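You operate a simulated robot arm through the tools that you are given. There is no shell and no other tool. Be economical: measure what you need, move in short steps, check, and stop when the job is done.

You are at the controls of a simulated two-armed robot. One attempt, no reset.

JOB
Pick up the orange nut driver with one hand, pass it to the other hand and put it on the top of the packing table.

It is judged by the outcome, as a careful person would: the job done as asked, and still so three seconds after it is handed in. It fails if anything else is knocked over, pushed out of place, dropped, spilled or broken.

ROBOT AND FRAMES
Two 7-joint arms with two-finger parallel grippers on one trunk, on a base that drives. Base frame: it is fixed to the floor where the robot stands at the start and does not move with it; the origin is under the middle of the robot, x ahead of it, y to its left, z up. Units: m, rad, N and s.
The left shoulder is at the start at [0.05, 0.165, 1.121], the right one opposite. With the tool pointing down near the work surface each hand reaches from about 0.1 to 0.56 m from the robot's upright axis, wherever it stands, measured 20 degrees to its own side. Places, roughly: orange nut driver (4x4x12 cm) [0.5, 0.1, 0.6]; top of the packing table [0.9, -1.6, 0.9]. Payload 3.91 kg a hand.
Tool frame (each hand has its own): the origin (TCP) lies between the finger pads and is the grasp point; the fingertips stand 0.03 m ahead of it; z points along the fingers, y is the line along which they close. Largest opening 0.11 m; finger width 0.02, thickness 0.01; the body of the gripper, 0.048 by 0.112 m, starts 0.055 m behind the TCP.
Orientation is that of the tool frame in the base frame, as [roll, pitch, yaw] about the fixed x, y, z axes, in that order (R = Rz(yaw) Ry(pitch) Rx(roll)). With the fingers straight down and closing along the base's y, the tool's x points along the base's -x, its y along +y and its z along -z.

CONTROLS
- The arms move only by the tool drive_tool. It takes "left_plan", "right_plan" or both (then of equal length, played together; a hand with none holds still); each is a list of rows, each a list of 7 numbers: the shift along the tool's x, y, z in units of 50 mm (1.0 is 50 mm), then the turn, a rotation vector about the tool's x, y, z in units of 4 degrees (1.0 is 4 degrees), then the opening, from 0 (shut) to 1 (fully open). In form: [[x, y, z, ax, ay, az, jaw], ...]. A call has 1 to 20 rows; each row shifts and turns the commanded pose from where the row before left it, along the tool's axes as they then stand. A call with a number of a shift or a turn outside -1 to 1 is refused whole. Each row takes 0.2 s and may step no farther than 0.05 m and 0.15 rad from the row before; otherwise, or with a gripper value out of range, the whole call is refused. Where a pose cannot be reached the arm comes as near as it can. A force on the tool above 40 N (or 10 N above the force at the start of the call, whichever is more), or a blocked arm, ends the call early, and 0.2 s more pass. The fingers move at their own pace (about 0.045 m/s each) and stop on an object; they squeeze with about 29 N. The grip force told is the motor's: it shows also when the fingers shut on nothing. Time passes only in rows, and 0.2 s behind the last, so rows that do not move let the fingers close. The reply holds the time, the measured pose of the TCP, the force on the tool along the base axes, the opening and the grip force, in the units named above and with some noise, with the torque about the TCP (base axes, N m) and any sound that the robot's microphone picked up, and new pictures: "pictures" is both (left out), scene, wrist or none (wrist: the cameras of the hands that moved).
- Cameras (640 x 400 px; columns grow to the right, rows downward): "scene" is now at [0.0881, 0.0194, 1.2544]; the picture's right is [0.30, -0.95, 0.00], its down [-0.85, -0.27, -0.45] and it looks along [0.43, 0.14, -0.89] (base axes); focal length 254 px, centre (320, 200). "left" rides on the left gripper at [0.072, -0.017, -0.103] in its tool frame; the picture's right is [0.23, 0.97, 0.00], its down [-0.76, 0.18, -0.62] and it looks along [-0.61, 0.14, 0.78] (tool axes); focal length 222 px, centre (320, 200). "right" rides on the right gripper at [0.072, 0.017, -0.103] in its tool frame; the picture's right is [-0.23, 0.97, 0.00], its down [-0.76, -0.18, -0.62] and it looks along [-0.61, -0.14, 0.78] (tool axes); focal length 222 px, centre (320, 200). There is no depth. A picture from a camera that has moved, and an enlarged one, comes with that camera's place and axes in the base frame and with its lens.
- slide_trunk(by): slides the trunk up (or, below 0, down) by that many m; the arms and the scene camera ride with it, the base frame stays. It gives what a move gives, with no picture.
- drive_base(legs): drives the robot by 1 to 6 legs, each [ahead, left, turn to the left] in m, m and rad, along the robot's own axes; the way and the turn of a leg run together, so that a leg with both is an arc; at most 1.5 m and 3.142 rad a leg. The arms and the cameras ride along, it lands a little off, and it stops where it bumps. It gives what a move gives, and a new picture of the scene camera.
- turn_head(pan, tilt): turns the head with the scene camera to pan (to the left, within 1.396 rad either way) and tilt (down, from -0.506 to 1.204), counted from straight ahead of the robot. It gives what a move gives, and a new picture of the scene camera.
- enlarge(camera, box): a new picture of the part [left, top, right, bottom] of that camera's present view, enlarged. The clock stands still meanwhile.
- sign_off(): hands the job in; it is judged then, once.

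Work in short steps. Places have to be worked out from the pictures, the camera data and where the tool is seen: move nearer, look again, correct. Check each grasp and each placing, and mend what went wrong. You have 120 turns and 260 pictures in all, those below and enlarged ones among them. Open the grippers and draw the arms clear of the work before you hand the job in, unless the task says otherwise; then end with one line.

The tools are called as name(argument=value, ...) on one line, values as JSON. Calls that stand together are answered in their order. drive_tool: Moves the arms, as the interface text tells. Its arguments: {"type":"object","properties":{"left_plan":{"type":"array"},"right_plan":{"type":"array"},"pictures":{"type":"string","enum":["both","scene","wrist","none"]}},"required":[]} The other tools are called the same way: slide_trunk (by) slides the trunk up or down; drive_base (legs) drives the base; turn_head (pan, tilt) turns the head that bears the scene camera; enlarge (camera, box) takes an enlarged picture of a part of a camera's view; sign_off () hands the job in.

At the start:

```text
time_s: 0.0
left_ee_pos: [0.2587, 0.1284, 0.729]
left_tcp_rot: [3.141, -0.001, 3.142]
left_ft_force: [0.8, 0.8, -0.5]
left_torque: [0.01, -0.02, 0.0]
left_grip_width: 0.1102
left_grasp_force: 0.1
right_ee_pos: [0.2847, -0.0661, 0.699]
right_tcp_rot: [-3.126, 0.004, 3.138]
right_ft_force: [-0.4, -0.6, 0.7]
right_torque: [-0.02, 0.0, -0.01]
right_grip_width: 0.1101
right_grasp_force: 0.0
trunk travel left (down, up): [-0.341, 0.162]
robot x, y, heading: [0.0016, -0.0006, -0.001]
head pan, tilt: [0.305, 1.103]
```

scene: 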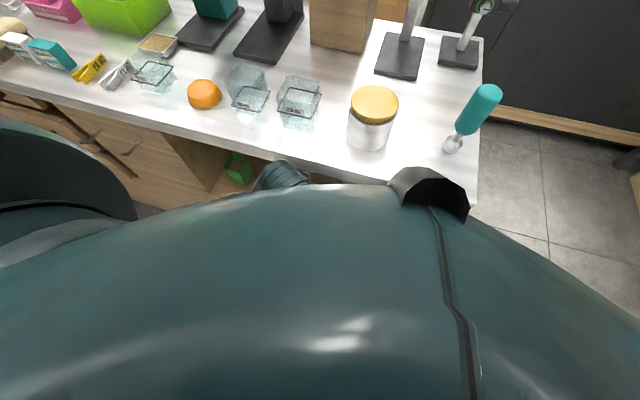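
right: 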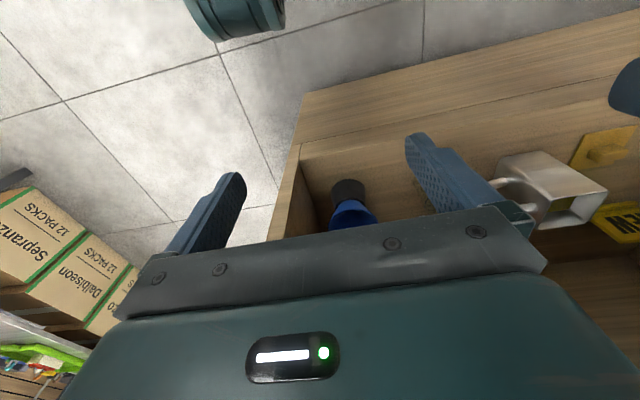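
left: 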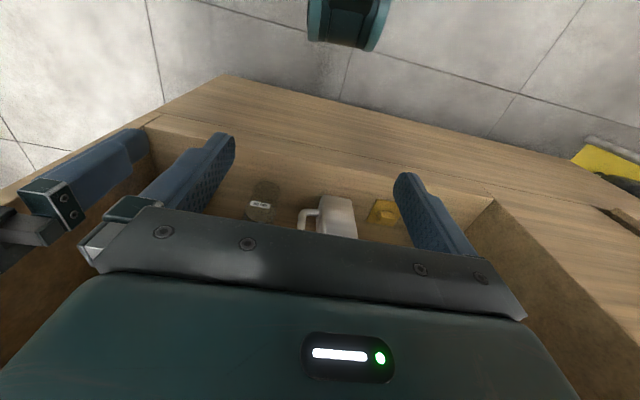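

The view is mostly blocked by the robot's own body, so I turn the head to find the driver and the tables.

turn_head(pan=0.0, tilt=0.7)

turn_head(pan=-1.0, tilt=0.5)

```text
time_s: 0.9
left_ee_pos: [0.2583, 0.1288, 0.7295]
left_tcp_rot: [-3.14, -0.001, -3.14]
left_ft_force: [0.1, 0.5, 0.5]
left_torque: [0.0, 0.05, 0.03]
left_grip_width: 0.11
left_grasp_force: 0.1
right_ee_pos: [0.2851, -0.0668, 0.6991]
right_tcp_rot: [-3.127, 0.002, 3.139]
right_ft_force: [-0.1, 1.4, -0.4]
right_torque: [0.02, -0.02, -0.01]
right_grip_width: 0.11
right_grasp_force: 0.0
trunk travel left (down, up): [-0.341, 0.162]
robot x, y, heading: [-0.0011, 0.0005, 0.002]
head pan, tilt: [0.0, 0.7]
camera scene: at [0.113, 0.0006, 1.2845], right [0.0, -1.0, 0.0], down [-0.64, 0.0, -0.76], along [0.76, 0.0, -0.64], focal length 254 px, centre (320, 200)
```

scene: 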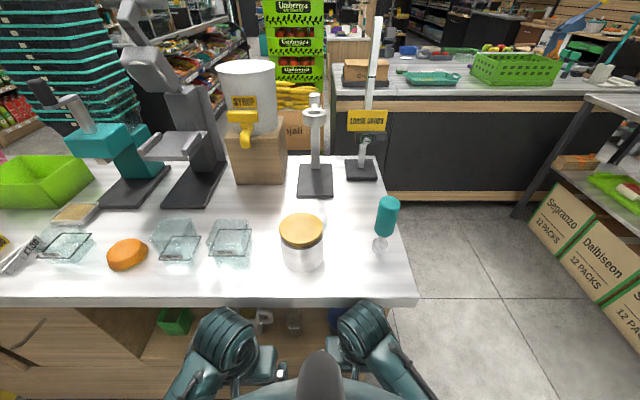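

```text
time_s: 2.1
left_ee_pos: [0.2575, 0.1284, 0.7289]
left_tcp_rot: [3.14, 0.0, 3.141]
left_ft_force: [-0.1, -0.4, -0.5]
left_torque: [0.0, 0.03, 0.01]
left_grip_width: 0.1098
left_grasp_force: 0.1
right_ee_pos: [0.285, -0.0667, 0.6997]
right_tcp_rot: [-3.129, 0.006, 3.139]
right_ft_force: [0.3, -0.3, -0.7]
right_torque: [0.01, -0.02, 0.0]
right_grip_width: 0.11
right_grasp_force: 0.1
trunk travel left (down, up): [-0.341, 0.162]
robot x, y, heading: [-0.0032, -0.0028, -0.005]
head pan, tilt: [-1.0, 0.499]
camera scene: at [0.0773, -0.076, 1.3023], right [-0.84, -0.54, 0.0], down [-0.26, 0.4, -0.88], along [0.47, -0.74, -0.48], focal length 254 px, centre (320, 200)
```

scene: 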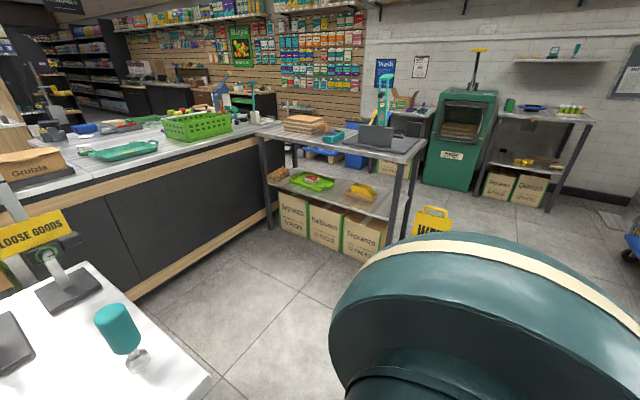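

The target must lie on the shelf under the counter (z≈0.5), and the packing table is the laptop table to the right. I back off and look into the shelf.

turn_head(pan=0.0, tilt=0.6)

drive_base(legs=[[-0.5, 0, 0]])

slide_trunk(by=-0.3)

turn_head(pan=0.1, tilt=0.45)

```text
time_s: 3.4
left_ee_pos: [0.2579, 0.129, 0.7288]
left_tcp_rot: [-3.141, -0.001, 3.141]
left_ft_force: [0.7, -0.2, 1.0]
left_torque: [-0.03, -0.01, 0.0]
left_grip_width: 0.1097
left_grasp_force: 0.0
right_ee_pos: [0.2843, -0.0672, 0.6997]
right_tcp_rot: [-3.127, 0.005, 3.138]
right_ft_force: [-0.4, 0.3, 1.2]
right_torque: [0.04, -0.02, 0.01]
right_grip_width: 0.1099
right_grasp_force: 0.0
trunk travel left (down, up): [-0.341, 0.162]
robot x, y, heading: [0.0017, -0.0041, 0.002]
head pan, tilt: [0.0, 0.6]
camera scene: at [0.1165, 0.0004, 1.2932], right [0.0, -1.0, 0.0], down [-0.56, 0.0, -0.83], along [0.83, 0.0, -0.56], focal length 254 px, centre (320, 200)
```

scene: 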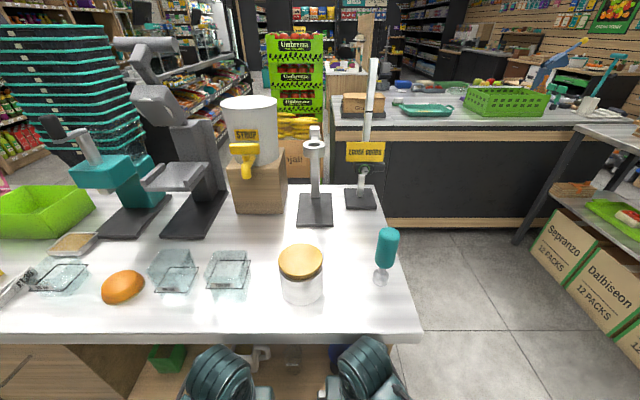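

```text
time_s: 6.4
left_ee_pos: [-0.2517, 0.1279, 0.7301]
left_tcp_rot: [-3.141, 0.0, -3.141]
left_ft_force: [-0.3, -0.4, 0.6]
left_torque: [-0.02, -0.01, -0.03]
left_grip_width: 0.1102
left_grasp_force: 0.2
right_ee_pos: [-0.224, -0.0657, 0.6993]
right_tcp_rot: [-3.127, 0.006, 3.136]
right_ft_force: [0.4, -0.3, -0.1]
right_torque: [0.0, 0.02, -0.01]
right_grip_width: 0.1102
right_grasp_force: 0.0
trunk travel left (down, up): [-0.341, 0.162]
robot x, y, heading: [-0.5116, -0.0011, -0.003]
head pan, tilt: [0.0, 0.6]
camera scene: at [-0.3923, 0.0004, 1.2932], right [0.0, -1.0, 0.0], down [-0.56, 0.0, -0.83], along [0.83, 0.0, -0.56], focal length 254 px, centre (320, 200)
```

scene: 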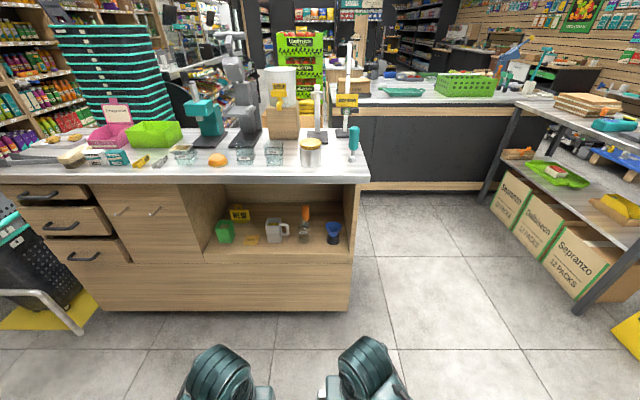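

```text
time_s: 8.3
left_ee_pos: [-0.2507, 0.1295, 0.5365]
left_tcp_rot: [-3.141, 0.002, 3.142]
left_ft_force: [-0.4, -0.3, 0.5]
left_torque: [0.0, 0.01, 0.01]
left_grip_width: 0.1101
left_grasp_force: 0.1
right_ee_pos: [-0.2122, -0.0635, 0.5857]
right_tcp_rot: [3.012, 0.225, 3.134]
right_ft_force: [0.1, 0.2, -0.2]
right_torque: [0.0, 0.0, -0.04]
right_grip_width: 0.11
right_grasp_force: 0.1
trunk travel left (down, up): [-0.149, 0.354]
robot x, y, heading: [-0.5088, 0.0, -0.001]
head pan, tilt: [0.0, 0.6]
stopped: the arm was blocked; the commanded pose is now the measured one
```

```text
time_s: 9.0
left_ee_pos: [-0.2508, 0.1293, 0.5387]
left_tcp_rot: [3.141, 0.0, 3.14]
left_ft_force: [-0.3, -0.9, 0.1]
left_torque: [-0.02, 0.03, 0.0]
left_grip_width: 0.1099
left_grasp_force: 0.0
right_ee_pos: [-0.2126, -0.0638, 0.5847]
right_tcp_rot: [3.015, 0.22, 3.136]
right_ft_force: [0.6, 0.4, -0.3]
right_torque: [-0.02, -0.03, 0.02]
right_grip_width: 0.1099
right_grasp_force: 0.1
trunk travel left (down, up): [-0.149, 0.354]
robot x, y, heading: [-0.5082, -0.0072, -0.001]
head pan, tilt: [0.099, 0.45]
camera scene: at [-0.3891, 0.0095, 1.1141], right [0.1, -0.99, 0.0], down [-0.43, -0.04, -0.9], along [0.9, 0.09, -0.44], focal length 254 px, centre (320, 200)
```

scene: 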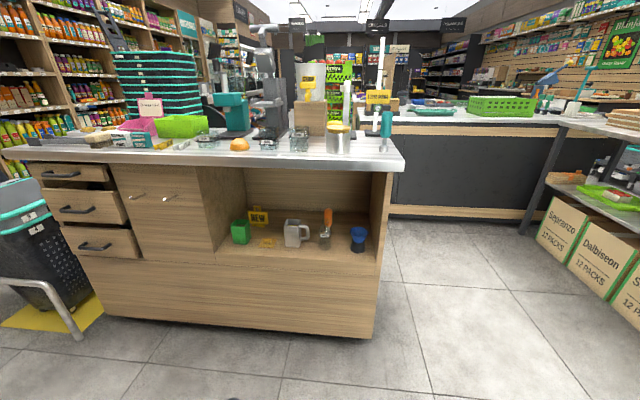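

The orange handle is visible in the open shelf, apparently standing in something. I zoom in.

enlarge(camera="scene", box=[220, 160, 400, 272])

```text
3.56 times, centred on (310, 216) of scene
camera zoom: at [-0.3891, 0.0095, 1.1141], right [0.1, -0.99, 0.0], down [-0.43, -0.04, -0.9], along [0.9, 0.09, -0.44], focal length 903 px, centre (356, 143)
```

zoom: 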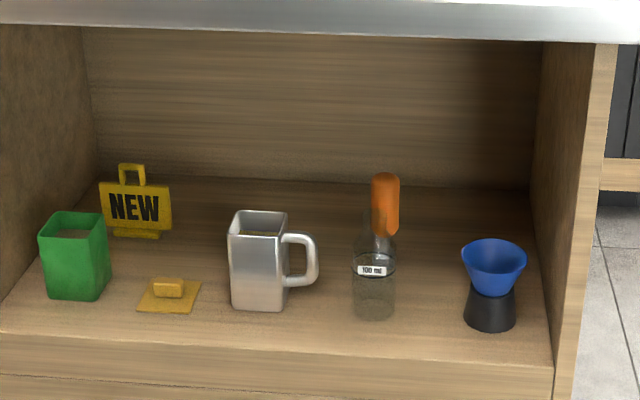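

The driver seems to stand behind a glass bottle. I shift sideways and nearer for parallax.

drive_base(legs=[[0.15, -0.25, 0]])

turn_head(pan=0.35, tilt=0.6)

enlarge(camera="scene", box=[220, 130, 420, 255])

```text
time_s: 11.0
left_ee_pos: [-0.1004, -0.1139, 0.5363]
left_tcp_rot: [3.141, 0.0, -3.137]
left_ft_force: [-0.5, 0.4, -0.1]
left_torque: [-0.01, 0.01, -0.02]
left_grip_width: 0.11
left_grasp_force: 0.0
right_ee_pos: [-0.06, -0.3067, 0.5846]
right_tcp_rot: [3.02, 0.22, 3.14]
right_ft_force: [-0.3, 0.1, 0.7]
right_torque: [-0.01, -0.04, 0.01]
right_grip_width: 0.1097
right_grasp_force: 0.0
trunk travel left (down, up): [-0.149, 0.354]
robot x, y, heading: [-0.3563, -0.2421, 0.006]
head pan, tilt: [0.099, 0.45]
camera scene: at [-0.2378, -0.2339, 1.1146], right [0.1, -0.99, 0.0], down [-0.43, -0.05, -0.9], along [0.9, 0.09, -0.44], focal length 254 px, centre (320, 200)
```

scene: 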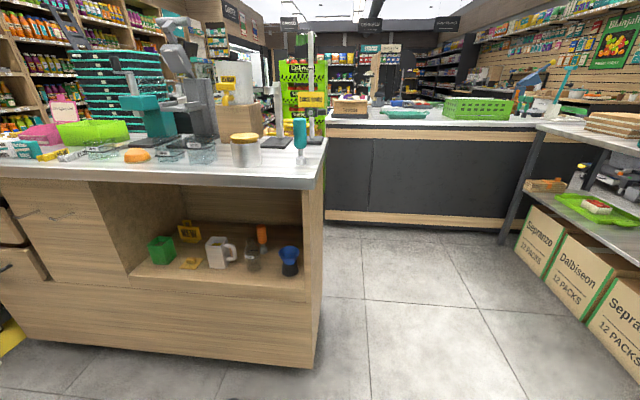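

```text
time_s: 11.8
left_ee_pos: [-0.0994, -0.1129, 0.5376]
left_tcp_rot: [3.141, -0.001, -3.135]
left_ft_force: [-0.4, 0.3, 0.3]
left_torque: [-0.02, 0.0, -0.01]
left_grip_width: 0.11
left_grasp_force: 0.1
right_ee_pos: [-0.0602, -0.3085, 0.5843]
right_tcp_rot: [3.02, 0.222, 3.138]
right_ft_force: [0.0, -0.8, 0.1]
right_torque: [-0.01, -0.02, 0.0]
right_grip_width: 0.1098
right_grasp_force: 0.1
trunk travel left (down, up): [-0.149, 0.354]
robot x, y, heading: [-0.3563, -0.244, 0.003]
head pan, tilt: [0.351, 0.6]
camera scene: at [-0.2463, -0.2128, 1.1009], right [0.35, -0.94, 0.0], down [-0.53, -0.2, -0.83], along [0.77, 0.29, -0.56], focal length 254 px, centre (320, 200)
```

scene: 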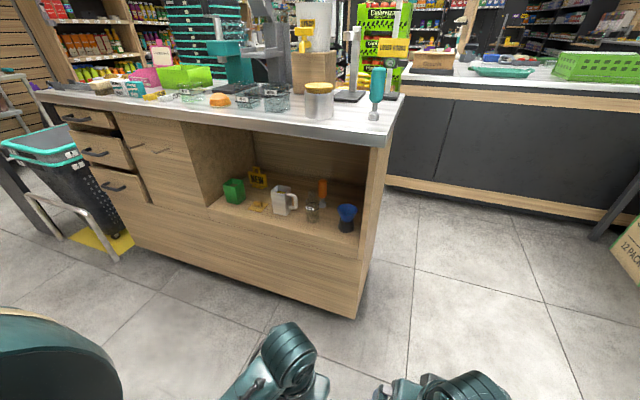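

```text
3.20 times, centred on (320, 192) of scene
camera zoom: at [-0.2463, -0.2128, 1.1009], right [0.35, -0.94, 0.0], down [-0.53, -0.2, -0.83], along [0.77, 0.29, -0.56], focal length 813 px, centre (320, 224)
```

zoom: 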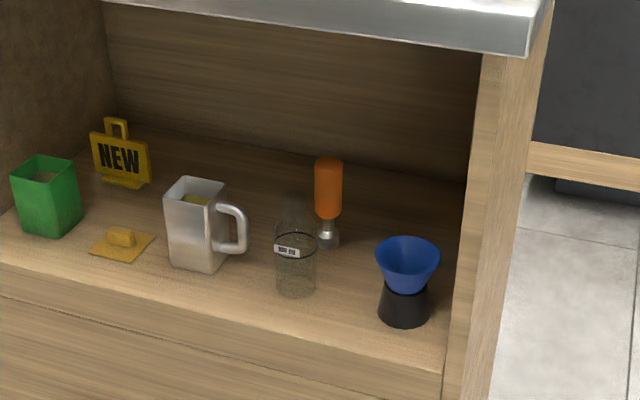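

Triangulated: driver standing at about (0.525, 0.067), z≈0.51–0.62, with a bottle (top z≈0.635) at (0.43, 0.073) in front. I'll reach over the bottle with the left hand tilted ~45°. First I look at the hands to see how the camera is mounted, moving the hands freely forward and up.

drive_tool(left_plan=[[0, 0, -1, 0, 0, 0, 1], [0, 0, -1, 0, 0, 0, 1], [-1, 0, -1, 0, 0, 0, 1], [-1, 0, 0, 0, 0, 0, 1]], right_plan=[[0, 0, -1, 0, 0, 0, 1], [0, 0, -1, 0, 0, 0, 1], [-1, 0, -1, 0, 0, 0, 1], [-1, 0, 0, 0, 0, 0, 1]], pictures="none")

turn_head(pan=0.2, tilt=0.95)

```text
refused: row 3 steps farther than a row can; nothing moved
```

```text
time_s: 12.6
left_ee_pos: [-0.1008, -0.1152, 0.5378]
left_tcp_rot: [3.14, 0.0, -3.136]
left_ft_force: [-0.6, 0.9, -0.6]
left_torque: [-0.01, 0.01, 0.0]
left_grip_width: 0.1097
left_grasp_force: 0.0
right_ee_pos: [-0.0606, -0.3077, 0.5844]
right_tcp_rot: [3.023, 0.221, 3.14]
right_ft_force: [0.3, -0.4, 0.4]
right_torque: [0.0, 0.0, 0.01]
right_grip_width: 0.1099
right_grasp_force: 0.1
trunk travel left (down, up): [-0.149, 0.354]
robot x, y, heading: [-0.3587, -0.2443, 0.007]
head pan, tilt: [0.201, 0.949]
camera scene: at [-0.258, -0.2286, 1.0725], right [0.2, -0.98, 0.0], down [-0.8, -0.17, -0.58], along [0.57, 0.12, -0.81], focal length 254 px, centre (320, 200)
```

scene: 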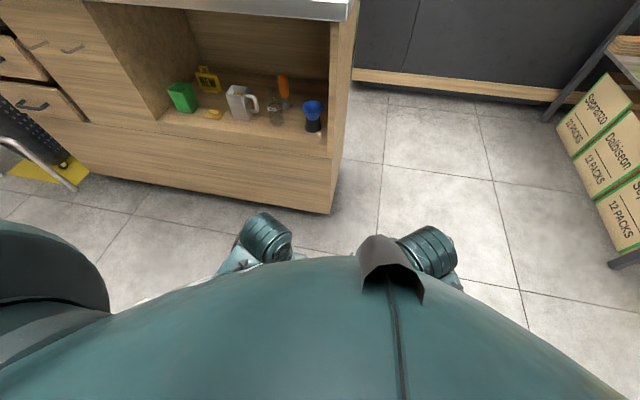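

Shift size limits total; I resend with unit steps, moving both hands up then forward, and begin rotating the left hand about its axis to test the flipped orientation.

drive_tool(left_plan=[[0, 0, -1, 0, 0, 0, 1], [0, 0, -1, 0, 0, 0, 1], [-1, 0, 0, 0, 0, 0, 1], [-1, 0, 0, 0, 0, 0, 1], [-1, 0, 0, 0, 0, 0, 1], [0, 0, 0, 0, 0, 1, 1], [0, 0, 0, 0, 0, 1, 1], [0, 0, 0, 0, 0, 1, 1], [0, 0, 0, 0, 0, 1, 1], [0, 0, 0, 0, 0, 1, 1], [0, 0, 0, 0, 0, 1, 1], [0, 0, 0, 0, 0, 1, 1], [0, 0, 0, 0, 0, 1, 1], [0, 0, 0, 0, 0, 1, 1], [0, 0, 0, 0, 0, 1, 1], [0, 0, 0, 0, 0, 1, 1], [0, 0, 0, 0, 0, 1, 1], [0, 0, 0, 0, 0, 1, 1], [0, 0, 0, 0, 0, 1, 1], [0, 0, 0, 0, 0, 1, 1]], right_plan=[[-0.22, 0, -0.97, 0, 0, 0, 1], [0, 0, -1, 0, 0, 0, 1], [-1, 0, 0, 0, 0, 0, 1], [-1, 0, 0, 0, 0, 0, 1], [-1, 0, 0, 0, 0, 0, 1], [0, 0, 0, 0, 0, 0, 1], [0, 0, 0, 0, 0, 0, 1], [0, 0, 0, 0, 0, 0, 1], [0, 0, 0, 0, 0, 0, 1], [0, 0, 0, 0, 0, 0, 1], [0, 0, 0, 0, 0, 0, 1], [0, 0, 0, 0, 0, 0, 1], [0, 0, 0, 0, 0, 0, 1], [0, 0, 0, 0, 0, 0, 1], [0, 0, 0, 0, 0, 0, 1], [0, 0, 0, 0, 0, 0, 1], [0, 0, 0, 0, 0, 0, 1], [0, 0, 0, 0, 0, 0, 1], [0, 0, 0, 0, 0, 0, 1], [0, 0, 0, 0, 0, 0, 1]], pictures="scene")

```text
time_s: 16.8
left_ee_pos: [0.0498, -0.1129, 0.6373]
left_tcp_rot: [3.141, -0.001, 2.098]
left_ft_force: [0.4, 0.4, -0.2]
left_torque: [-0.01, -0.01, 0.01]
left_grip_width: 0.1104
left_grasp_force: 0.0
right_ee_pos: [0.0738, -0.3191, 0.7141]
right_tcp_rot: [3.019, 0.22, 3.141]
right_ft_force: [1.0, -0.1, 0.2]
right_torque: [0.02, -0.02, -0.01]
right_grip_width: 0.1101
right_grasp_force: 0.0
trunk travel left (down, up): [-0.149, 0.354]
robot x, y, heading: [-0.3581, -0.2443, 0.007]
head pan, tilt: [0.201, 0.949]
camera scene: at [-0.258, -0.2287, 1.0725], right [0.2, -0.98, 0.0], down [-0.8, -0.17, -0.58], along [0.57, 0.12, -0.81], focal length 254 px, centre (320, 200)
```

scene: 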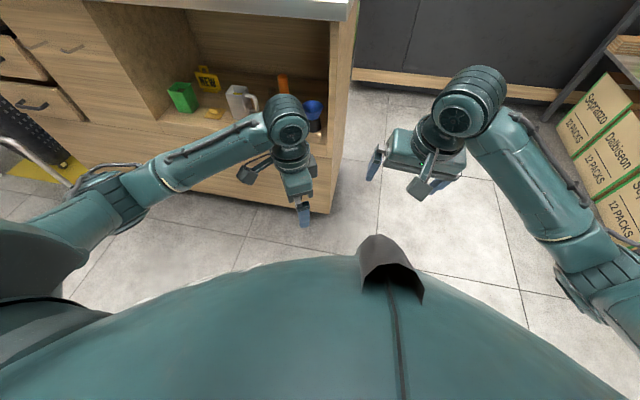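

Rotation works so far. I zoom on the hands to see if a camera body sticks out.

enlarge(camera="scene", box=[230, 60, 530, 248])

```text
2.13 times, centred on (380, 154) of scene
camera zoom: at [-0.258, -0.2287, 1.0725], right [0.2, -0.98, 0.0], down [-0.8, -0.17, -0.58], along [0.57, 0.12, -0.81], focal length 540 px, centre (192, 298)
```

zoom: 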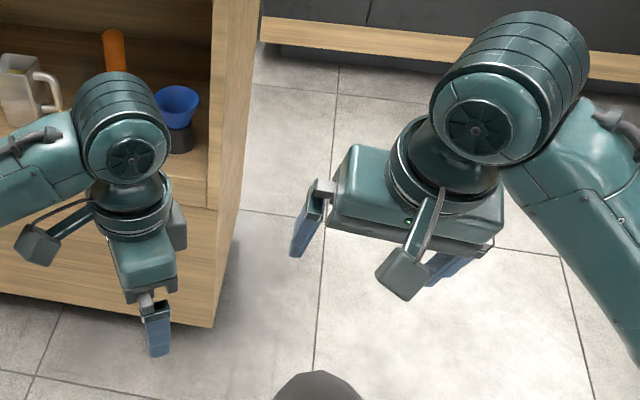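

A camera arm does stick out, so I continue flipping the left hand so the camera ends up on the upper side.

drive_tool(left_plan=[[0, 0, 0, 0, 0, 1, 1], [0, 0, 0, 0, 0, 1, 1], [0, 0, 0, 0, 0, 1, 1], [0, 0, 0, 0, 0, 1, 1], [0, 0, 0, 0, 0, 1, 1], [0, 0, 0, 0, 0, 1, 1], [0, 0, 0, 0, 0, 1, 1], [0, 0, 0, 0, 0, 1, 1], [0, 0, 0, 0, 0, 1, 1], [0, 0, 0, 0, 0, 1, 1], [0, 0, 0, 0, 0, 1, 1], [0, 0, 0, 0, 0, 1, 1], [0, 0, 0, 0, 0, 1, 1], [0, 0, 0, 0, 0, 1, 1], [0, 0, 0, 0, 0, 1, 1]], pictures="none")

drive_tool(left_plan=[[0, 0, 0, 0, 0, 1, 1], [0, 0, 0, 0, 0, 1, 1], [0, 0, 0, 0, 0, 1, 1], [0, 0, 0, 0, 0, 1, 1], [0, 0, 0, 0, 0, 1, 1], [0, 0, 0, 0, 0, 1, 1], [0, 0, 0, 0, 0, 1, 1], [0, 0, 0, 0, 0, 1, 1], [0, 0, 0, 0, 0, 1, 1], [0, 0, 0, 0, 0, 1, 1], [0, 0, 0, 0, 0, 1, 1], [0, 0, 0, 0, 0, 1, 1], [0, 0, 0, 0, 0, 1, 1], [0, 0, 0, 0, 0, 1, 1], [0, 0, 0, 0, 0, 1, 1]], pictures="both")

```text
time_s: 20.0
left_ee_pos: [0.0507, -0.1128, 0.6357]
left_tcp_rot: [3.142, 0.001, 1.052]
left_ft_force: [0.5, 0.6, 0.3]
left_torque: [-0.02, 0.0, -0.03]
left_grip_width: 0.11
left_grasp_force: 0.1
right_ee_pos: [0.0747, -0.319, 0.7148]
right_tcp_rot: [3.019, 0.219, 3.138]
right_ft_force: [0.1, 0.2, -0.6]
right_torque: [0.04, -0.01, -0.03]
right_grip_width: 0.1103
right_grasp_force: 0.0
trunk travel left (down, up): [-0.149, 0.354]
robot x, y, heading: [-0.3575, -0.2421, 0.009]
head pan, tilt: [0.201, 0.949]
```

```text
time_s: 23.2
left_ee_pos: [0.0501, -0.1138, 0.6356]
left_tcp_rot: [-3.141, 0.0, 0.004]
left_ft_force: [-0.3, -0.2, -0.3]
left_torque: [0.0, -0.05, -0.01]
left_grip_width: 0.1102
left_grasp_force: 0.1
right_ee_pos: [0.0754, -0.32, 0.7153]
right_tcp_rot: [3.018, 0.22, 3.139]
right_ft_force: [-0.4, -0.7, 0.4]
right_torque: [-0.01, -0.01, -0.02]
right_grip_width: 0.1101
right_grasp_force: 0.2
trunk travel left (down, up): [-0.149, 0.354]
robot x, y, heading: [-0.3569, -0.2461, 0.007]
head pan, tilt: [0.201, 0.949]
camera scene: at [-0.258, -0.2287, 1.0725], right [0.2, -0.98, 0.0], down [-0.8, -0.17, -0.58], along [0.57, 0.12, -0.81], focal length 254 px, centre (320, 200)
camera left: at [0.1222, -0.0955, 0.7419], right [0.23, -0.97, 0.0], down [-0.76, -0.18, 0.62], along [-0.61, -0.14, -0.78], focal length 222 px, centre (320, 200)
```

scene: 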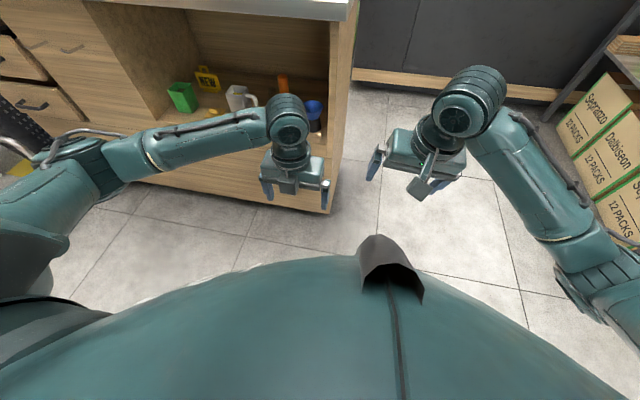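
left: 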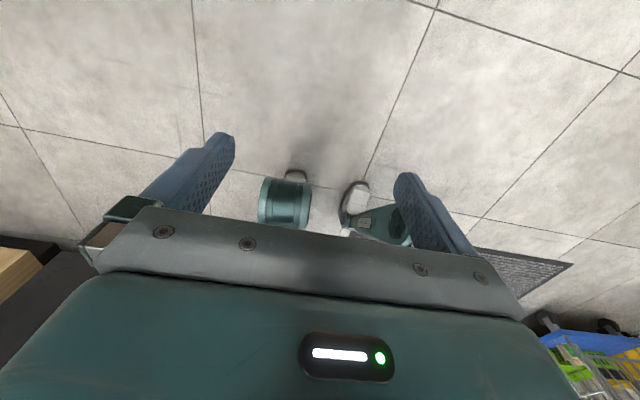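

Flip achieved. Now I pitch the left hand 45° toward the shelf and pull the right hand back so it stays clear of the counter.

drive_tool(left_plan=[[0, 0, 0, 0, 1, 0, 1], [0, 0, 0, 0, 1, 0, 1], [0, 0, 0, 0, 1, 0, 1], [0, 0, 0, 0, 1, 0, 1], [0, 0, 0, 0, 1, 0, 1], [0, 0, 0, 0, 1, 0, 1], [0, 0, 0, 0, 1, 0, 1], [0, 0, 0, 0, 1, 0, 1], [0, 0, 0, 0, 1, 0, 1], [0, 0, 0, 0, 1, 0, 1], [0, 0, 0, 0, 1, 0, 1], [0, 0, 0, 0, 0.25, 0, 1]], right_plan=[[0.8, 0, 0, 0, 0, 0, 1], [0.8, 0, 0, 0, 0, 0, 1], [0.8, 0, 0, 0, 0, 0, 1], [0.8, 0, 0, 0, 0, 0, 1], [0.8, 0, 0, 0, 0, 0, 1], [0, 0, 0, 0, 0, 0, 1], [0, 0, 0, 0, 0, 0, 1], [0, 0, 0, 0, 0, 0, 1], [0, 0, 0, 0, 0, 0, 1], [0, 0, 0, 0, 0, 0, 1], [0, 0, 0, 0, 0, 0, 1], [0, 0, 0, 0, 0, 0, 1]], pictures="both")

```text
time_s: 25.8
left_ee_pos: [0.0494, -0.1131, 0.6375]
left_tcp_rot: [-3.14, -0.788, 0.005]
left_ft_force: [-0.4, 0.0, 1.0]
left_torque: [-0.01, 0.01, 0.0]
left_grip_width: 0.1102
left_grasp_force: 0.1
right_ee_pos: [-0.1067, -0.3074, 0.6636]
right_tcp_rot: [3.019, 0.22, 3.141]
right_ft_force: [-0.2, 0.3, 0.0]
right_torque: [0.0, -0.02, 0.03]
right_grip_width: 0.1101
right_grasp_force: 0.1
right hand out of reach, approached as far as the arm can: row 5
trunk travel left (down, up): [-0.149, 0.354]
robot x, y, heading: [-0.3547, -0.2432, 0.008]
head pan, tilt: [0.201, 0.949]
camera scene: at [-0.258, -0.2287, 1.0725], right [0.2, -0.98, 0.0], down [-0.8, -0.17, -0.58], along [0.57, 0.12, -0.81], focal length 254 px, centre (320, 200)
camera right: at [-0.2012, -0.3025, 0.7502], right [0.2, 0.97, 0.16], down [0.61, -0.25, 0.75], along [0.76, -0.05, -0.64], focal length 222 px, centre (320, 200)
camera left: at [0.027, -0.0948, 0.7633], right [0.17, -0.97, 0.16], down [-0.98, -0.18, -0.1], along [0.13, -0.14, -0.98], focal length 222 px, centre (320, 200)
```

scene: 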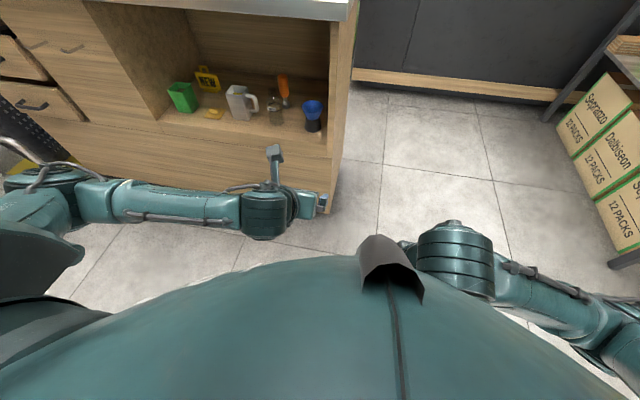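
right: 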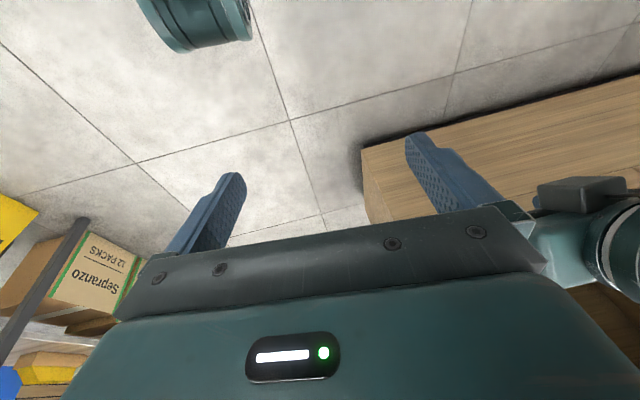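
left: 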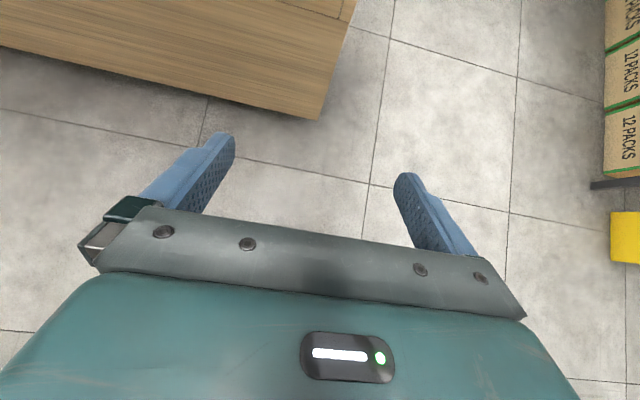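

The forearm runs sideways; I extend the left hand forward in free air to see how the elbow settles.

drive_tool(left_plan=[[0.7, 0, 0.7, 0, 0, 0, 1], [0.7, 0, 0.7, 0, 0, 0, 1], [0.7, 0, 0.7, 0, 0, 0, 1]], pictures="scene")

```text
time_s: 26.6
left_ee_pos: [0.1999, -0.1136, 0.6369]
left_tcp_rot: [-3.14, -0.786, 0.005]
left_ft_force: [-0.4, 0.4, -0.5]
left_torque: [0.03, 0.0, 0.0]
left_grip_width: 0.1101
left_grasp_force: 0.1
right_ee_pos: [-0.108, -0.3072, 0.6646]
right_tcp_rot: [3.019, 0.22, 3.138]
right_ft_force: [-1.0, 0.6, -0.7]
right_torque: [-0.03, -0.02, -0.06]
right_grip_width: 0.1101
right_grasp_force: 0.1
trunk travel left (down, up): [-0.149, 0.354]
robot x, y, heading: [-0.3591, -0.2405, 0.005]
head pan, tilt: [0.201, 0.949]
camera scene: at [-0.2581, -0.2286, 1.0725], right [0.2, -0.98, 0.0], down [-0.8, -0.17, -0.58], along [0.57, 0.12, -0.81], focal length 254 px, centre (320, 200)
```

scene: 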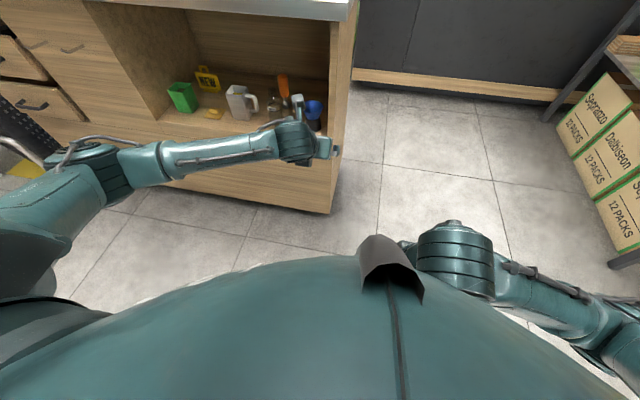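

Good, elbow falls back when extended. To keep the forearm below the counter edge I'll lower the trunk further; first I lift the right hand and move it outward so it is not blocked.

drive_tool(right_plan=[[0, -0.9, 0, 0, 0, 0, 1], [0, -0.9, 0, 0, 0, 0, 1], [0, -0.9, 0, 0, 0, 0, 1], [0, 0, -0.9, 0, 0, 0, 1], [0, 0, -0.9, 0, 0, 0, 1], [0, 0, -0.9, 0, 0, 0, 1]], pictures="none")

slide_trunk(by=-0.12)

turn_head(pan=0.2, tilt=0.75)

```text
time_s: 28.0
left_ee_pos: [0.2, -0.1143, 0.6367]
left_tcp_rot: [-3.141, -0.785, 0.005]
left_ft_force: [-0.5, -0.1, -0.7]
left_torque: [0.03, 0.0, 0.02]
left_grip_width: 0.1101
left_grasp_force: 0.0
right_ee_pos: [-0.0388, -0.4365, 0.751]
right_tcp_rot: [3.019, 0.218, 3.141]
right_ft_force: [0.4, -0.5, 0.9]
right_torque: [0.01, 0.0, 0.01]
right_grip_width: 0.11
right_grasp_force: 0.0
right hand out of reach, approached as far as the arm can: row 1, 2, 3, 4, 5, 6
trunk travel left (down, up): [-0.149, 0.354]
robot x, y, heading: [-0.3598, -0.2436, 0.006]
head pan, tilt: [0.201, 0.949]
```

```text
time_s: 29.5
left_ee_pos: [0.201, -0.1134, 0.5171]
left_tcp_rot: [-3.141, -0.785, 0.005]
left_ft_force: [0.1, 1.1, -0.1]
left_torque: [-0.06, -0.02, 0.01]
left_grip_width: 0.1099
left_grasp_force: 0.1
right_ee_pos: [-0.0379, -0.4359, 0.6322]
right_tcp_rot: [3.02, 0.218, 3.141]
right_ft_force: [0.0, 0.7, 0.6]
right_torque: [0.01, 0.0, 0.0]
right_grip_width: 0.1102
right_grasp_force: 0.1
trunk travel left (down, up): [-0.029, 0.474]
robot x, y, heading: [-0.3587, -0.246, 0.005]
head pan, tilt: [0.201, 0.949]
```

```text
time_s: 30.2
left_ee_pos: [0.2, -0.114, 0.5152]
left_tcp_rot: [-3.141, -0.786, 0.006]
left_ft_force: [0.1, 0.6, -0.2]
left_torque: [-0.02, 0.01, 0.0]
left_grip_width: 0.1102
left_grasp_force: 0.0
right_ee_pos: [-0.0384, -0.4357, 0.63]
right_tcp_rot: [3.02, 0.22, 3.139]
right_ft_force: [-0.1, 0.0, 0.3]
right_torque: [-0.01, -0.03, -0.02]
right_grip_width: 0.1103
right_grasp_force: 0.0
trunk travel left (down, up): [-0.029, 0.474]
robot x, y, heading: [-0.3583, -0.2468, 0.007]
head pan, tilt: [0.201, 0.75]
camera scene: at [-0.2481, -0.2266, 0.968], right [0.2, -0.98, 0.0], down [-0.67, -0.14, -0.73], along [0.72, 0.15, -0.68], focal length 254 px, centre (320, 200)
```

scene: 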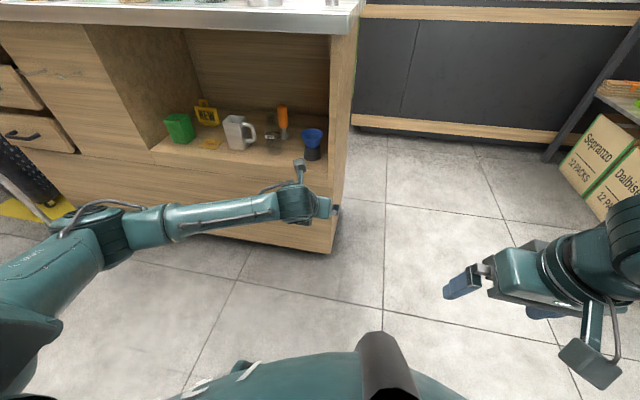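

I raise the left TCP to z≈0.67 and align the base laterally so the left hand is in line with the driver.

drive_tool(left_plan=[[0.7, 0, -0.7, 0, 0, 0, 1], [0.7, 0, -0.7, 0, 0, 0, 1], [0.7, 0, -0.7, 0, 0, 0, 1]], pictures="none")

drive_base(legs=[[0, 0.18, -0.006]])

enlarge(camera="scene", box=[160, 0, 480, 200])

```text
time_s: 31.0
left_ee_pos: [0.1995, -0.1085, 0.6656]
left_tcp_rot: [-3.142, -0.786, 0.002]
left_ft_force: [-0.8, 0.3, 1.0]
left_torque: [0.01, 0.02, 0.01]
left_grip_width: 0.1103
left_grasp_force: 0.1
right_ee_pos: [-0.0383, -0.435, 0.6321]
right_tcp_rot: [3.02, 0.219, 3.14]
right_ft_force: [0.3, 0.2, 0.3]
right_torque: [0.02, 0.0, 0.01]
right_grip_width: 0.1101
right_grasp_force: 0.1
trunk travel left (down, up): [-0.029, 0.474]
robot x, y, heading: [-0.3566, -0.2455, 0.005]
head pan, tilt: [0.201, 0.75]
```

```text
time_s: 32.5
left_ee_pos: [0.2015, 0.0642, 0.6664]
left_tcp_rot: [-3.14, -0.786, -0.006]
left_ft_force: [-0.1, 0.0, 0.0]
left_torque: [0.01, -0.04, -0.02]
left_grip_width: 0.1099
left_grasp_force: 0.2
right_ee_pos: [-0.0402, -0.2618, 0.6309]
right_tcp_rot: [3.02, 0.22, 3.129]
right_ft_force: [-0.1, -0.8, -0.5]
right_torque: [0.02, 0.01, 0.0]
right_grip_width: 0.1104
right_grasp_force: 0.1
trunk travel left (down, up): [-0.029, 0.474]
robot x, y, heading: [-0.3566, -0.0642, -0.003]
head pan, tilt: [0.201, 0.75]
camera scene: at [-0.2478, -0.0498, 0.968], right [0.19, -0.98, 0.0], down [-0.67, -0.13, -0.73], along [0.72, 0.14, -0.68], focal length 254 px, centre (320, 200)
```

scene: 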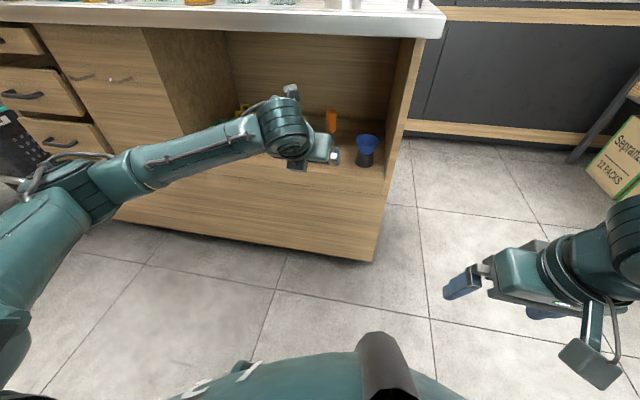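

```text
2.00 times, centred on (320, 100) of scene
camera zoom: at [-0.2478, -0.0498, 0.968], right [0.19, -0.98, 0.0], down [-0.67, -0.13, -0.73], along [0.72, 0.14, -0.68], focal length 508 px, centre (320, 400)
```

zoom: 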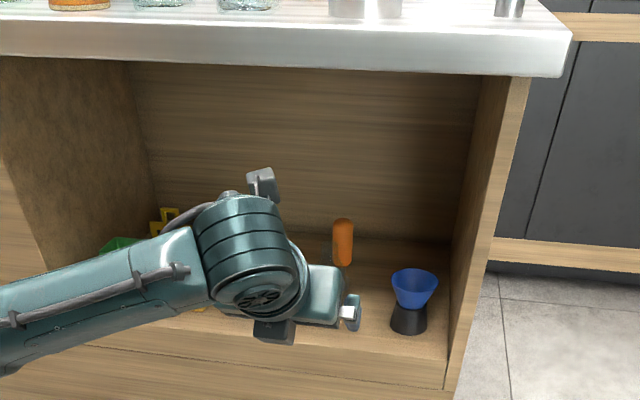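

There's a small block on the side of the gripper opposite the camera; I need its size, so I zoom on the hands.

enlarge(camera="scene", box=[235, 70, 365, 190])

enlarge(camera="scene", box=[430, 190, 640, 400])

```text
3.33 times, centred on (300, 130) of scene
camera zoom: at [-0.2478, -0.0498, 0.968], right [0.19, -0.98, 0.0], down [-0.67, -0.13, -0.73], along [0.72, 0.14, -0.68], focal length 847 px, centre (387, 433)
```

zoom: 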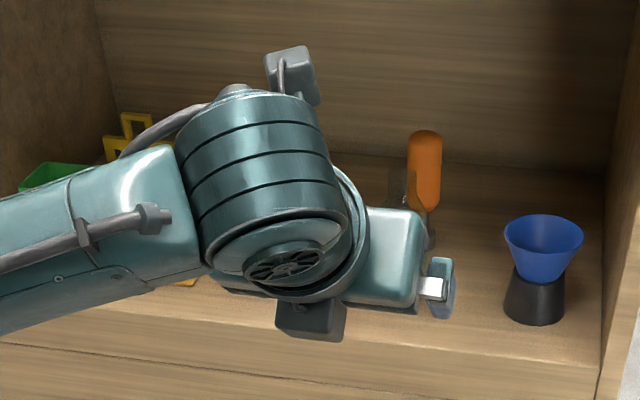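

```text
1.90 times, centred on (535, 295) of scene
camera zoom: at [-0.2478, -0.0498, 0.968], right [0.19, -0.98, 0.0], down [-0.67, -0.13, -0.73], along [0.72, 0.14, -0.68], focal length 484 px, centre (-90, 19)
```

zoom: 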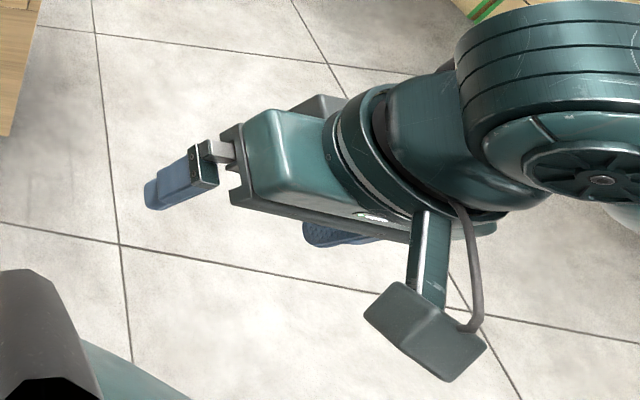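

Geometry worked out: counter front edge x≈0.33, underside z≈0.865. To keep the gripper's underside block off the bottle, I'll approach from the front-right at ~37° yaw, so I turn the base by 0.646 rad while still clear, then slide right.

drive_base(legs=[[0, 0, 0.649], [-0.207, -0.275, 0]])

turn_head(pan=0.1, tilt=0.55)

```text
time_s: 36.5
left_ee_pos: [-0.0015, 0.0449, 0.6657]
left_tcp_rot: [-3.141, -0.784, 0.667]
left_ft_force: [0.3, 0.0, 0.1]
left_torque: [0.04, 0.01, 0.0]
left_grip_width: 0.1102
left_grasp_force: 0.0
right_ee_pos: [0.0131, -0.3607, 0.631]
right_tcp_rot: [3.021, 0.22, -2.481]
right_ft_force: [-0.4, 0.8, -0.4]
right_torque: [-0.01, 0.03, 0.0]
right_grip_width: 0.1099
right_grasp_force: 0.0
trunk travel left (down, up): [-0.029, 0.474]
robot x, y, heading: [-0.3552, -0.4046, 0.668]
head pan, tilt: [0.201, 0.75]
camera scene: at [-0.2817, -0.3247, 0.968], right [0.76, -0.65, 0.0], down [-0.44, -0.52, -0.73], along [0.47, 0.56, -0.68], focal length 254 px, centre (320, 200)
```

scene: 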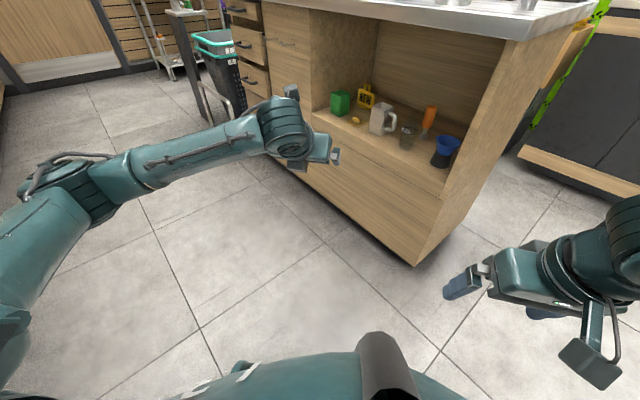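

```text
time_s: 37.3
left_ee_pos: [-0.0014, 0.0436, 0.6653]
left_tcp_rot: [-3.141, -0.786, 0.668]
left_ft_force: [0.6, 0.4, 0.0]
left_torque: [0.0, -0.01, -0.01]
left_grip_width: 0.1101
left_grasp_force: 0.0
right_ee_pos: [0.0127, -0.3617, 0.6309]
right_tcp_rot: [3.02, 0.218, -2.479]
right_ft_force: [0.0, 0.3, -0.5]
right_torque: [0.03, -0.01, 0.01]
right_grip_width: 0.1101
right_grasp_force: 0.1
trunk travel left (down, up): [-0.029, 0.474]
robot x, y, heading: [-0.3549, -0.4053, 0.673]
head pan, tilt: [0.099, 0.55]
camera scene: at [-0.2706, -0.3256, 0.9853], right [0.69, -0.72, 0.0], down [-0.38, -0.36, -0.85], along [0.61, 0.59, -0.52], focal length 254 px, centre (320, 200)
```

scene: 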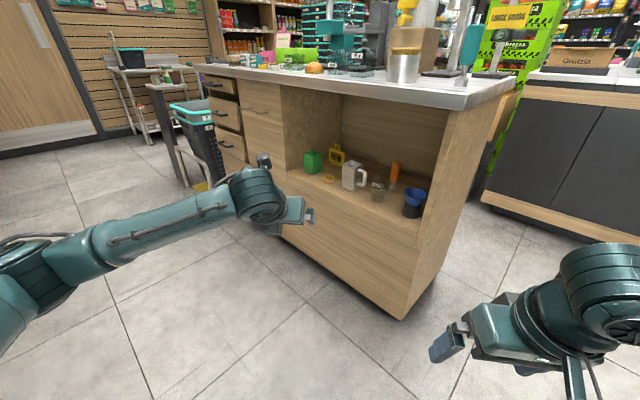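

Clear oblique view; I zoom to refine the positions of driver and bottle.

enlarge(camera="scene", box=[300, 120, 460, 220])

```text
4.00 times, centred on (380, 170) of scene
camera zoom: at [-0.2706, -0.3256, 0.9853], right [0.69, -0.72, 0.0], down [-0.38, -0.36, -0.85], along [0.61, 0.59, -0.52], focal length 1016 px, centre (80, 320)
```

zoom: 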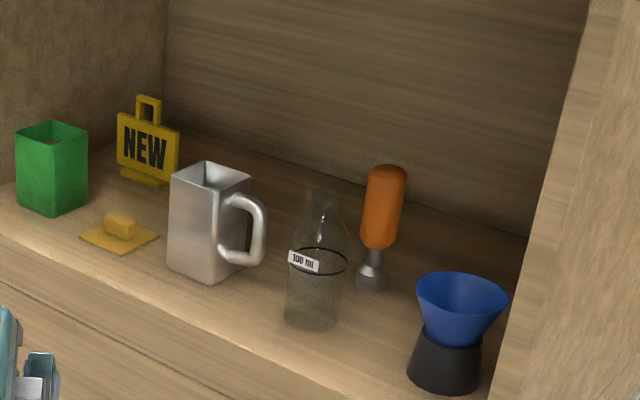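

Refined: driver (0.525, 0.063, z 0.51–0.63), bottle (0.438, 0.072, top 0.633). I flatten the tilt slightly for entry, then drive +x (world) 0.25 m with the hand at z 0.665.

drive_tool(left_plan=[[0, 0, 0, 0, 1, 0, 1], [0, 0, 0, 0, 0.75, 0, 1]], pictures="none")

drive_base(legs=[[0.196, -0.155, 0]])

```text
time_s: 37.9
left_ee_pos: [-0.0009, 0.0431, 0.6653]
left_tcp_rot: [3.141, -0.909, 0.666]
left_ft_force: [0.8, 0.0, 1.1]
left_torque: [0.0, 0.01, 0.02]
left_grip_width: 0.1098
left_grasp_force: 0.0
right_ee_pos: [0.0124, -0.3604, 0.6318]
right_tcp_rot: [3.02, 0.218, -2.481]
right_ft_force: [-0.3, -0.8, 0.8]
right_torque: [0.01, -0.01, 0.0]
right_grip_width: 0.11
right_grasp_force: 0.1
trunk travel left (down, up): [-0.029, 0.474]
robot x, y, heading: [-0.3577, -0.4064, 0.666]
head pan, tilt: [0.099, 0.55]
```

```text
time_s: 39.7
left_ee_pos: [0.2496, 0.0468, 0.6656]
left_tcp_rot: [-3.141, -0.908, 0.668]
left_ft_force: [0.2, 0.4, -0.3]
left_torque: [-0.02, 0.01, 0.02]
left_grip_width: 0.11
left_grasp_force: 0.0
right_ee_pos: [0.2641, -0.3581, 0.6305]
right_tcp_rot: [3.019, 0.22, -2.478]
right_ft_force: [1.0, 0.2, -0.5]
right_torque: [-0.03, 0.0, 0.0]
right_grip_width: 0.1098
right_grasp_force: 0.0
trunk travel left (down, up): [-0.029, 0.474]
robot x, y, heading: [-0.1047, -0.4062, 0.673]
head pan, tilt: [0.099, 0.55]
camera scene: at [-0.0194, -0.3227, 0.9854], right [0.7, -0.72, 0.0], down [-0.38, -0.36, -0.85], along [0.61, 0.59, -0.52], focal length 254 px, centre (320, 200)
```

scene: 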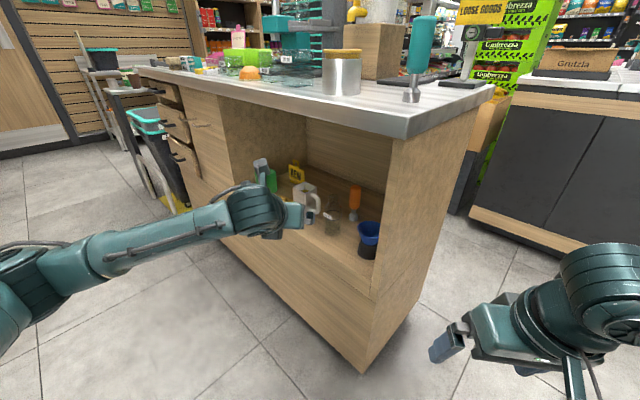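

Entry height clears so far. I go 0.1 m further in +x, shifting 2.5 cm right, and look through the left camera.

drive_base(legs=[[0.063, -0.082, 0]])

enlarge(camera="left", box=[0, 0, 640, 400])

enlarge(camera="scene", box=[180, 70, 420, 220])

```text
time_s: 40.9
left_ee_pos: [0.3462, 0.0235, 0.6654]
left_tcp_rot: [-3.141, -0.906, 0.671]
left_ft_force: [0.0, 0.7, 0.6]
left_torque: [0.02, 0.0, 0.01]
left_grip_width: 0.1099
left_grasp_force: 0.0
right_ee_pos: [0.3619, -0.3818, 0.6315]
right_tcp_rot: [3.02, 0.217, -2.477]
right_ft_force: [-0.7, -0.2, 0.1]
right_torque: [-0.02, 0.0, 0.0]
right_grip_width: 0.1101
right_grasp_force: 0.1
trunk travel left (down, up): [-0.029, 0.474]
robot x, y, heading: [-0.0118, -0.4259, 0.667]
head pan, tilt: [0.099, 0.55]
camera scene: at [0.0788, -0.3468, 0.9854], right [0.7, -0.72, 0.0], down [-0.38, -0.36, -0.85], along [0.61, 0.59, -0.52], focal length 254 px, centre (320, 200)
```

scene: 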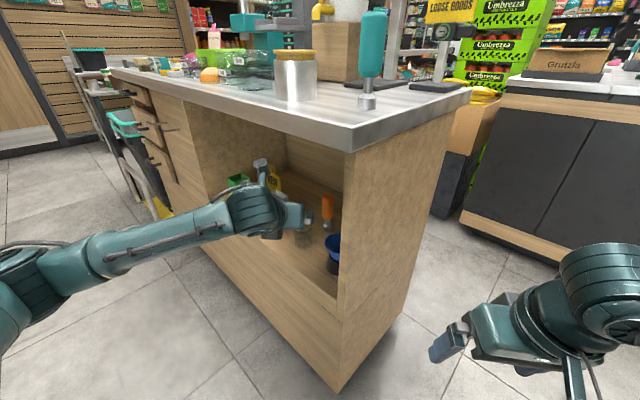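

```text
1.00 times, centred on (320, 200) of left
camera zoom: at [0.3076, 0.015, 0.7879], right [0.71, -0.68, 0.18], down [-0.64, -0.74, -0.22], along [0.28, 0.04, -0.96], focal length 222 px, centre (320, 200)
```

zoom: 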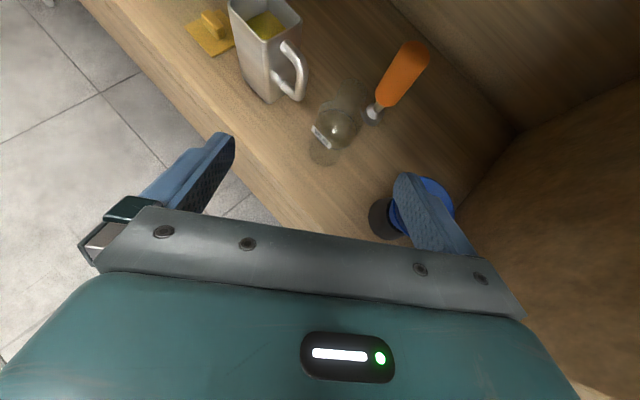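

```text
2.67 times, centred on (300, 145) of scene
camera zoom: at [0.0788, -0.3468, 0.9854], right [0.7, -0.72, 0.0], down [-0.38, -0.36, -0.85], along [0.61, 0.59, -0.52], focal length 677 px, centre (373, 347)
```

zoom: 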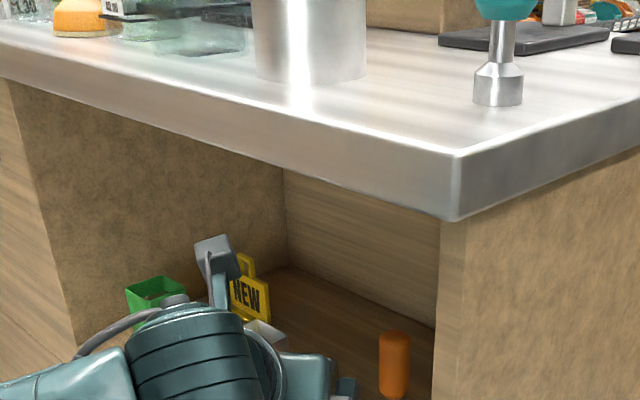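

Left camera confirms driver at ≈(0.53, 0.067), bottle ≈(0.44, 0.075). I raise 2 cm and move the TCP to a staging point (0.477, 0.023, 0.685).

drive_tool(left_plan=[[0.315, 0, -0.246, 0, 0, 0, 1], [0.423, 0.54, 0.541, 0, 0, 0, 1], [0.423, 0.54, 0.541, 0, 0, 0, 1], [0.423, 0.54, 0.541, 0, 0, 0, 1]], pictures="both")

```text
time_s: 41.9
left_ee_pos: [0.48, 0.0229, 0.6839]
left_tcp_rot: [-3.14, -0.907, 0.671]
left_ft_force: [0.1, 0.4, -0.4]
left_torque: [-0.02, -0.02, 0.0]
left_grip_width: 0.1101
left_grasp_force: 0.1
right_ee_pos: [0.3621, -0.3807, 0.6307]
right_tcp_rot: [3.02, 0.218, -2.477]
right_ft_force: [-0.4, 0.0, 0.9]
right_torque: [0.0, 0.01, -0.01]
right_grip_width: 0.11
right_grasp_force: 0.1
trunk travel left (down, up): [-0.029, 0.474]
robot x, y, heading: [-0.0064, -0.4295, 0.67]
head pan, tilt: [0.099, 0.55]
camera scene: at [0.0788, -0.3468, 0.9854], right [0.7, -0.72, 0.0], down [-0.38, -0.36, -0.85], along [0.61, 0.59, -0.52], focal length 254 px, centre (320, 200)
camera left: at [0.4407, 0.0156, 0.8057], right [0.71, -0.68, 0.18], down [-0.64, -0.74, -0.22], along [0.28, 0.04, -0.96], focal length 222 px, centre (320, 200)
```

scene: 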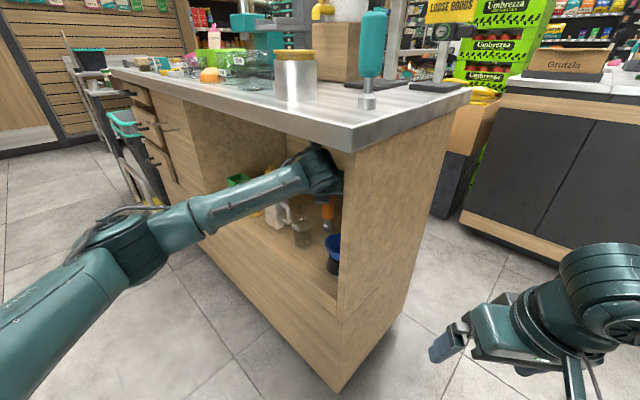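
left: 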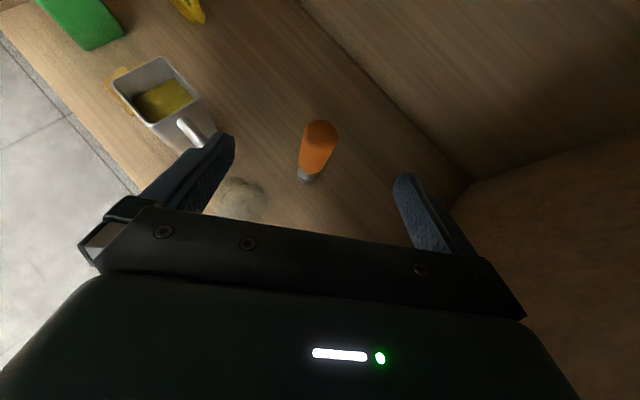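

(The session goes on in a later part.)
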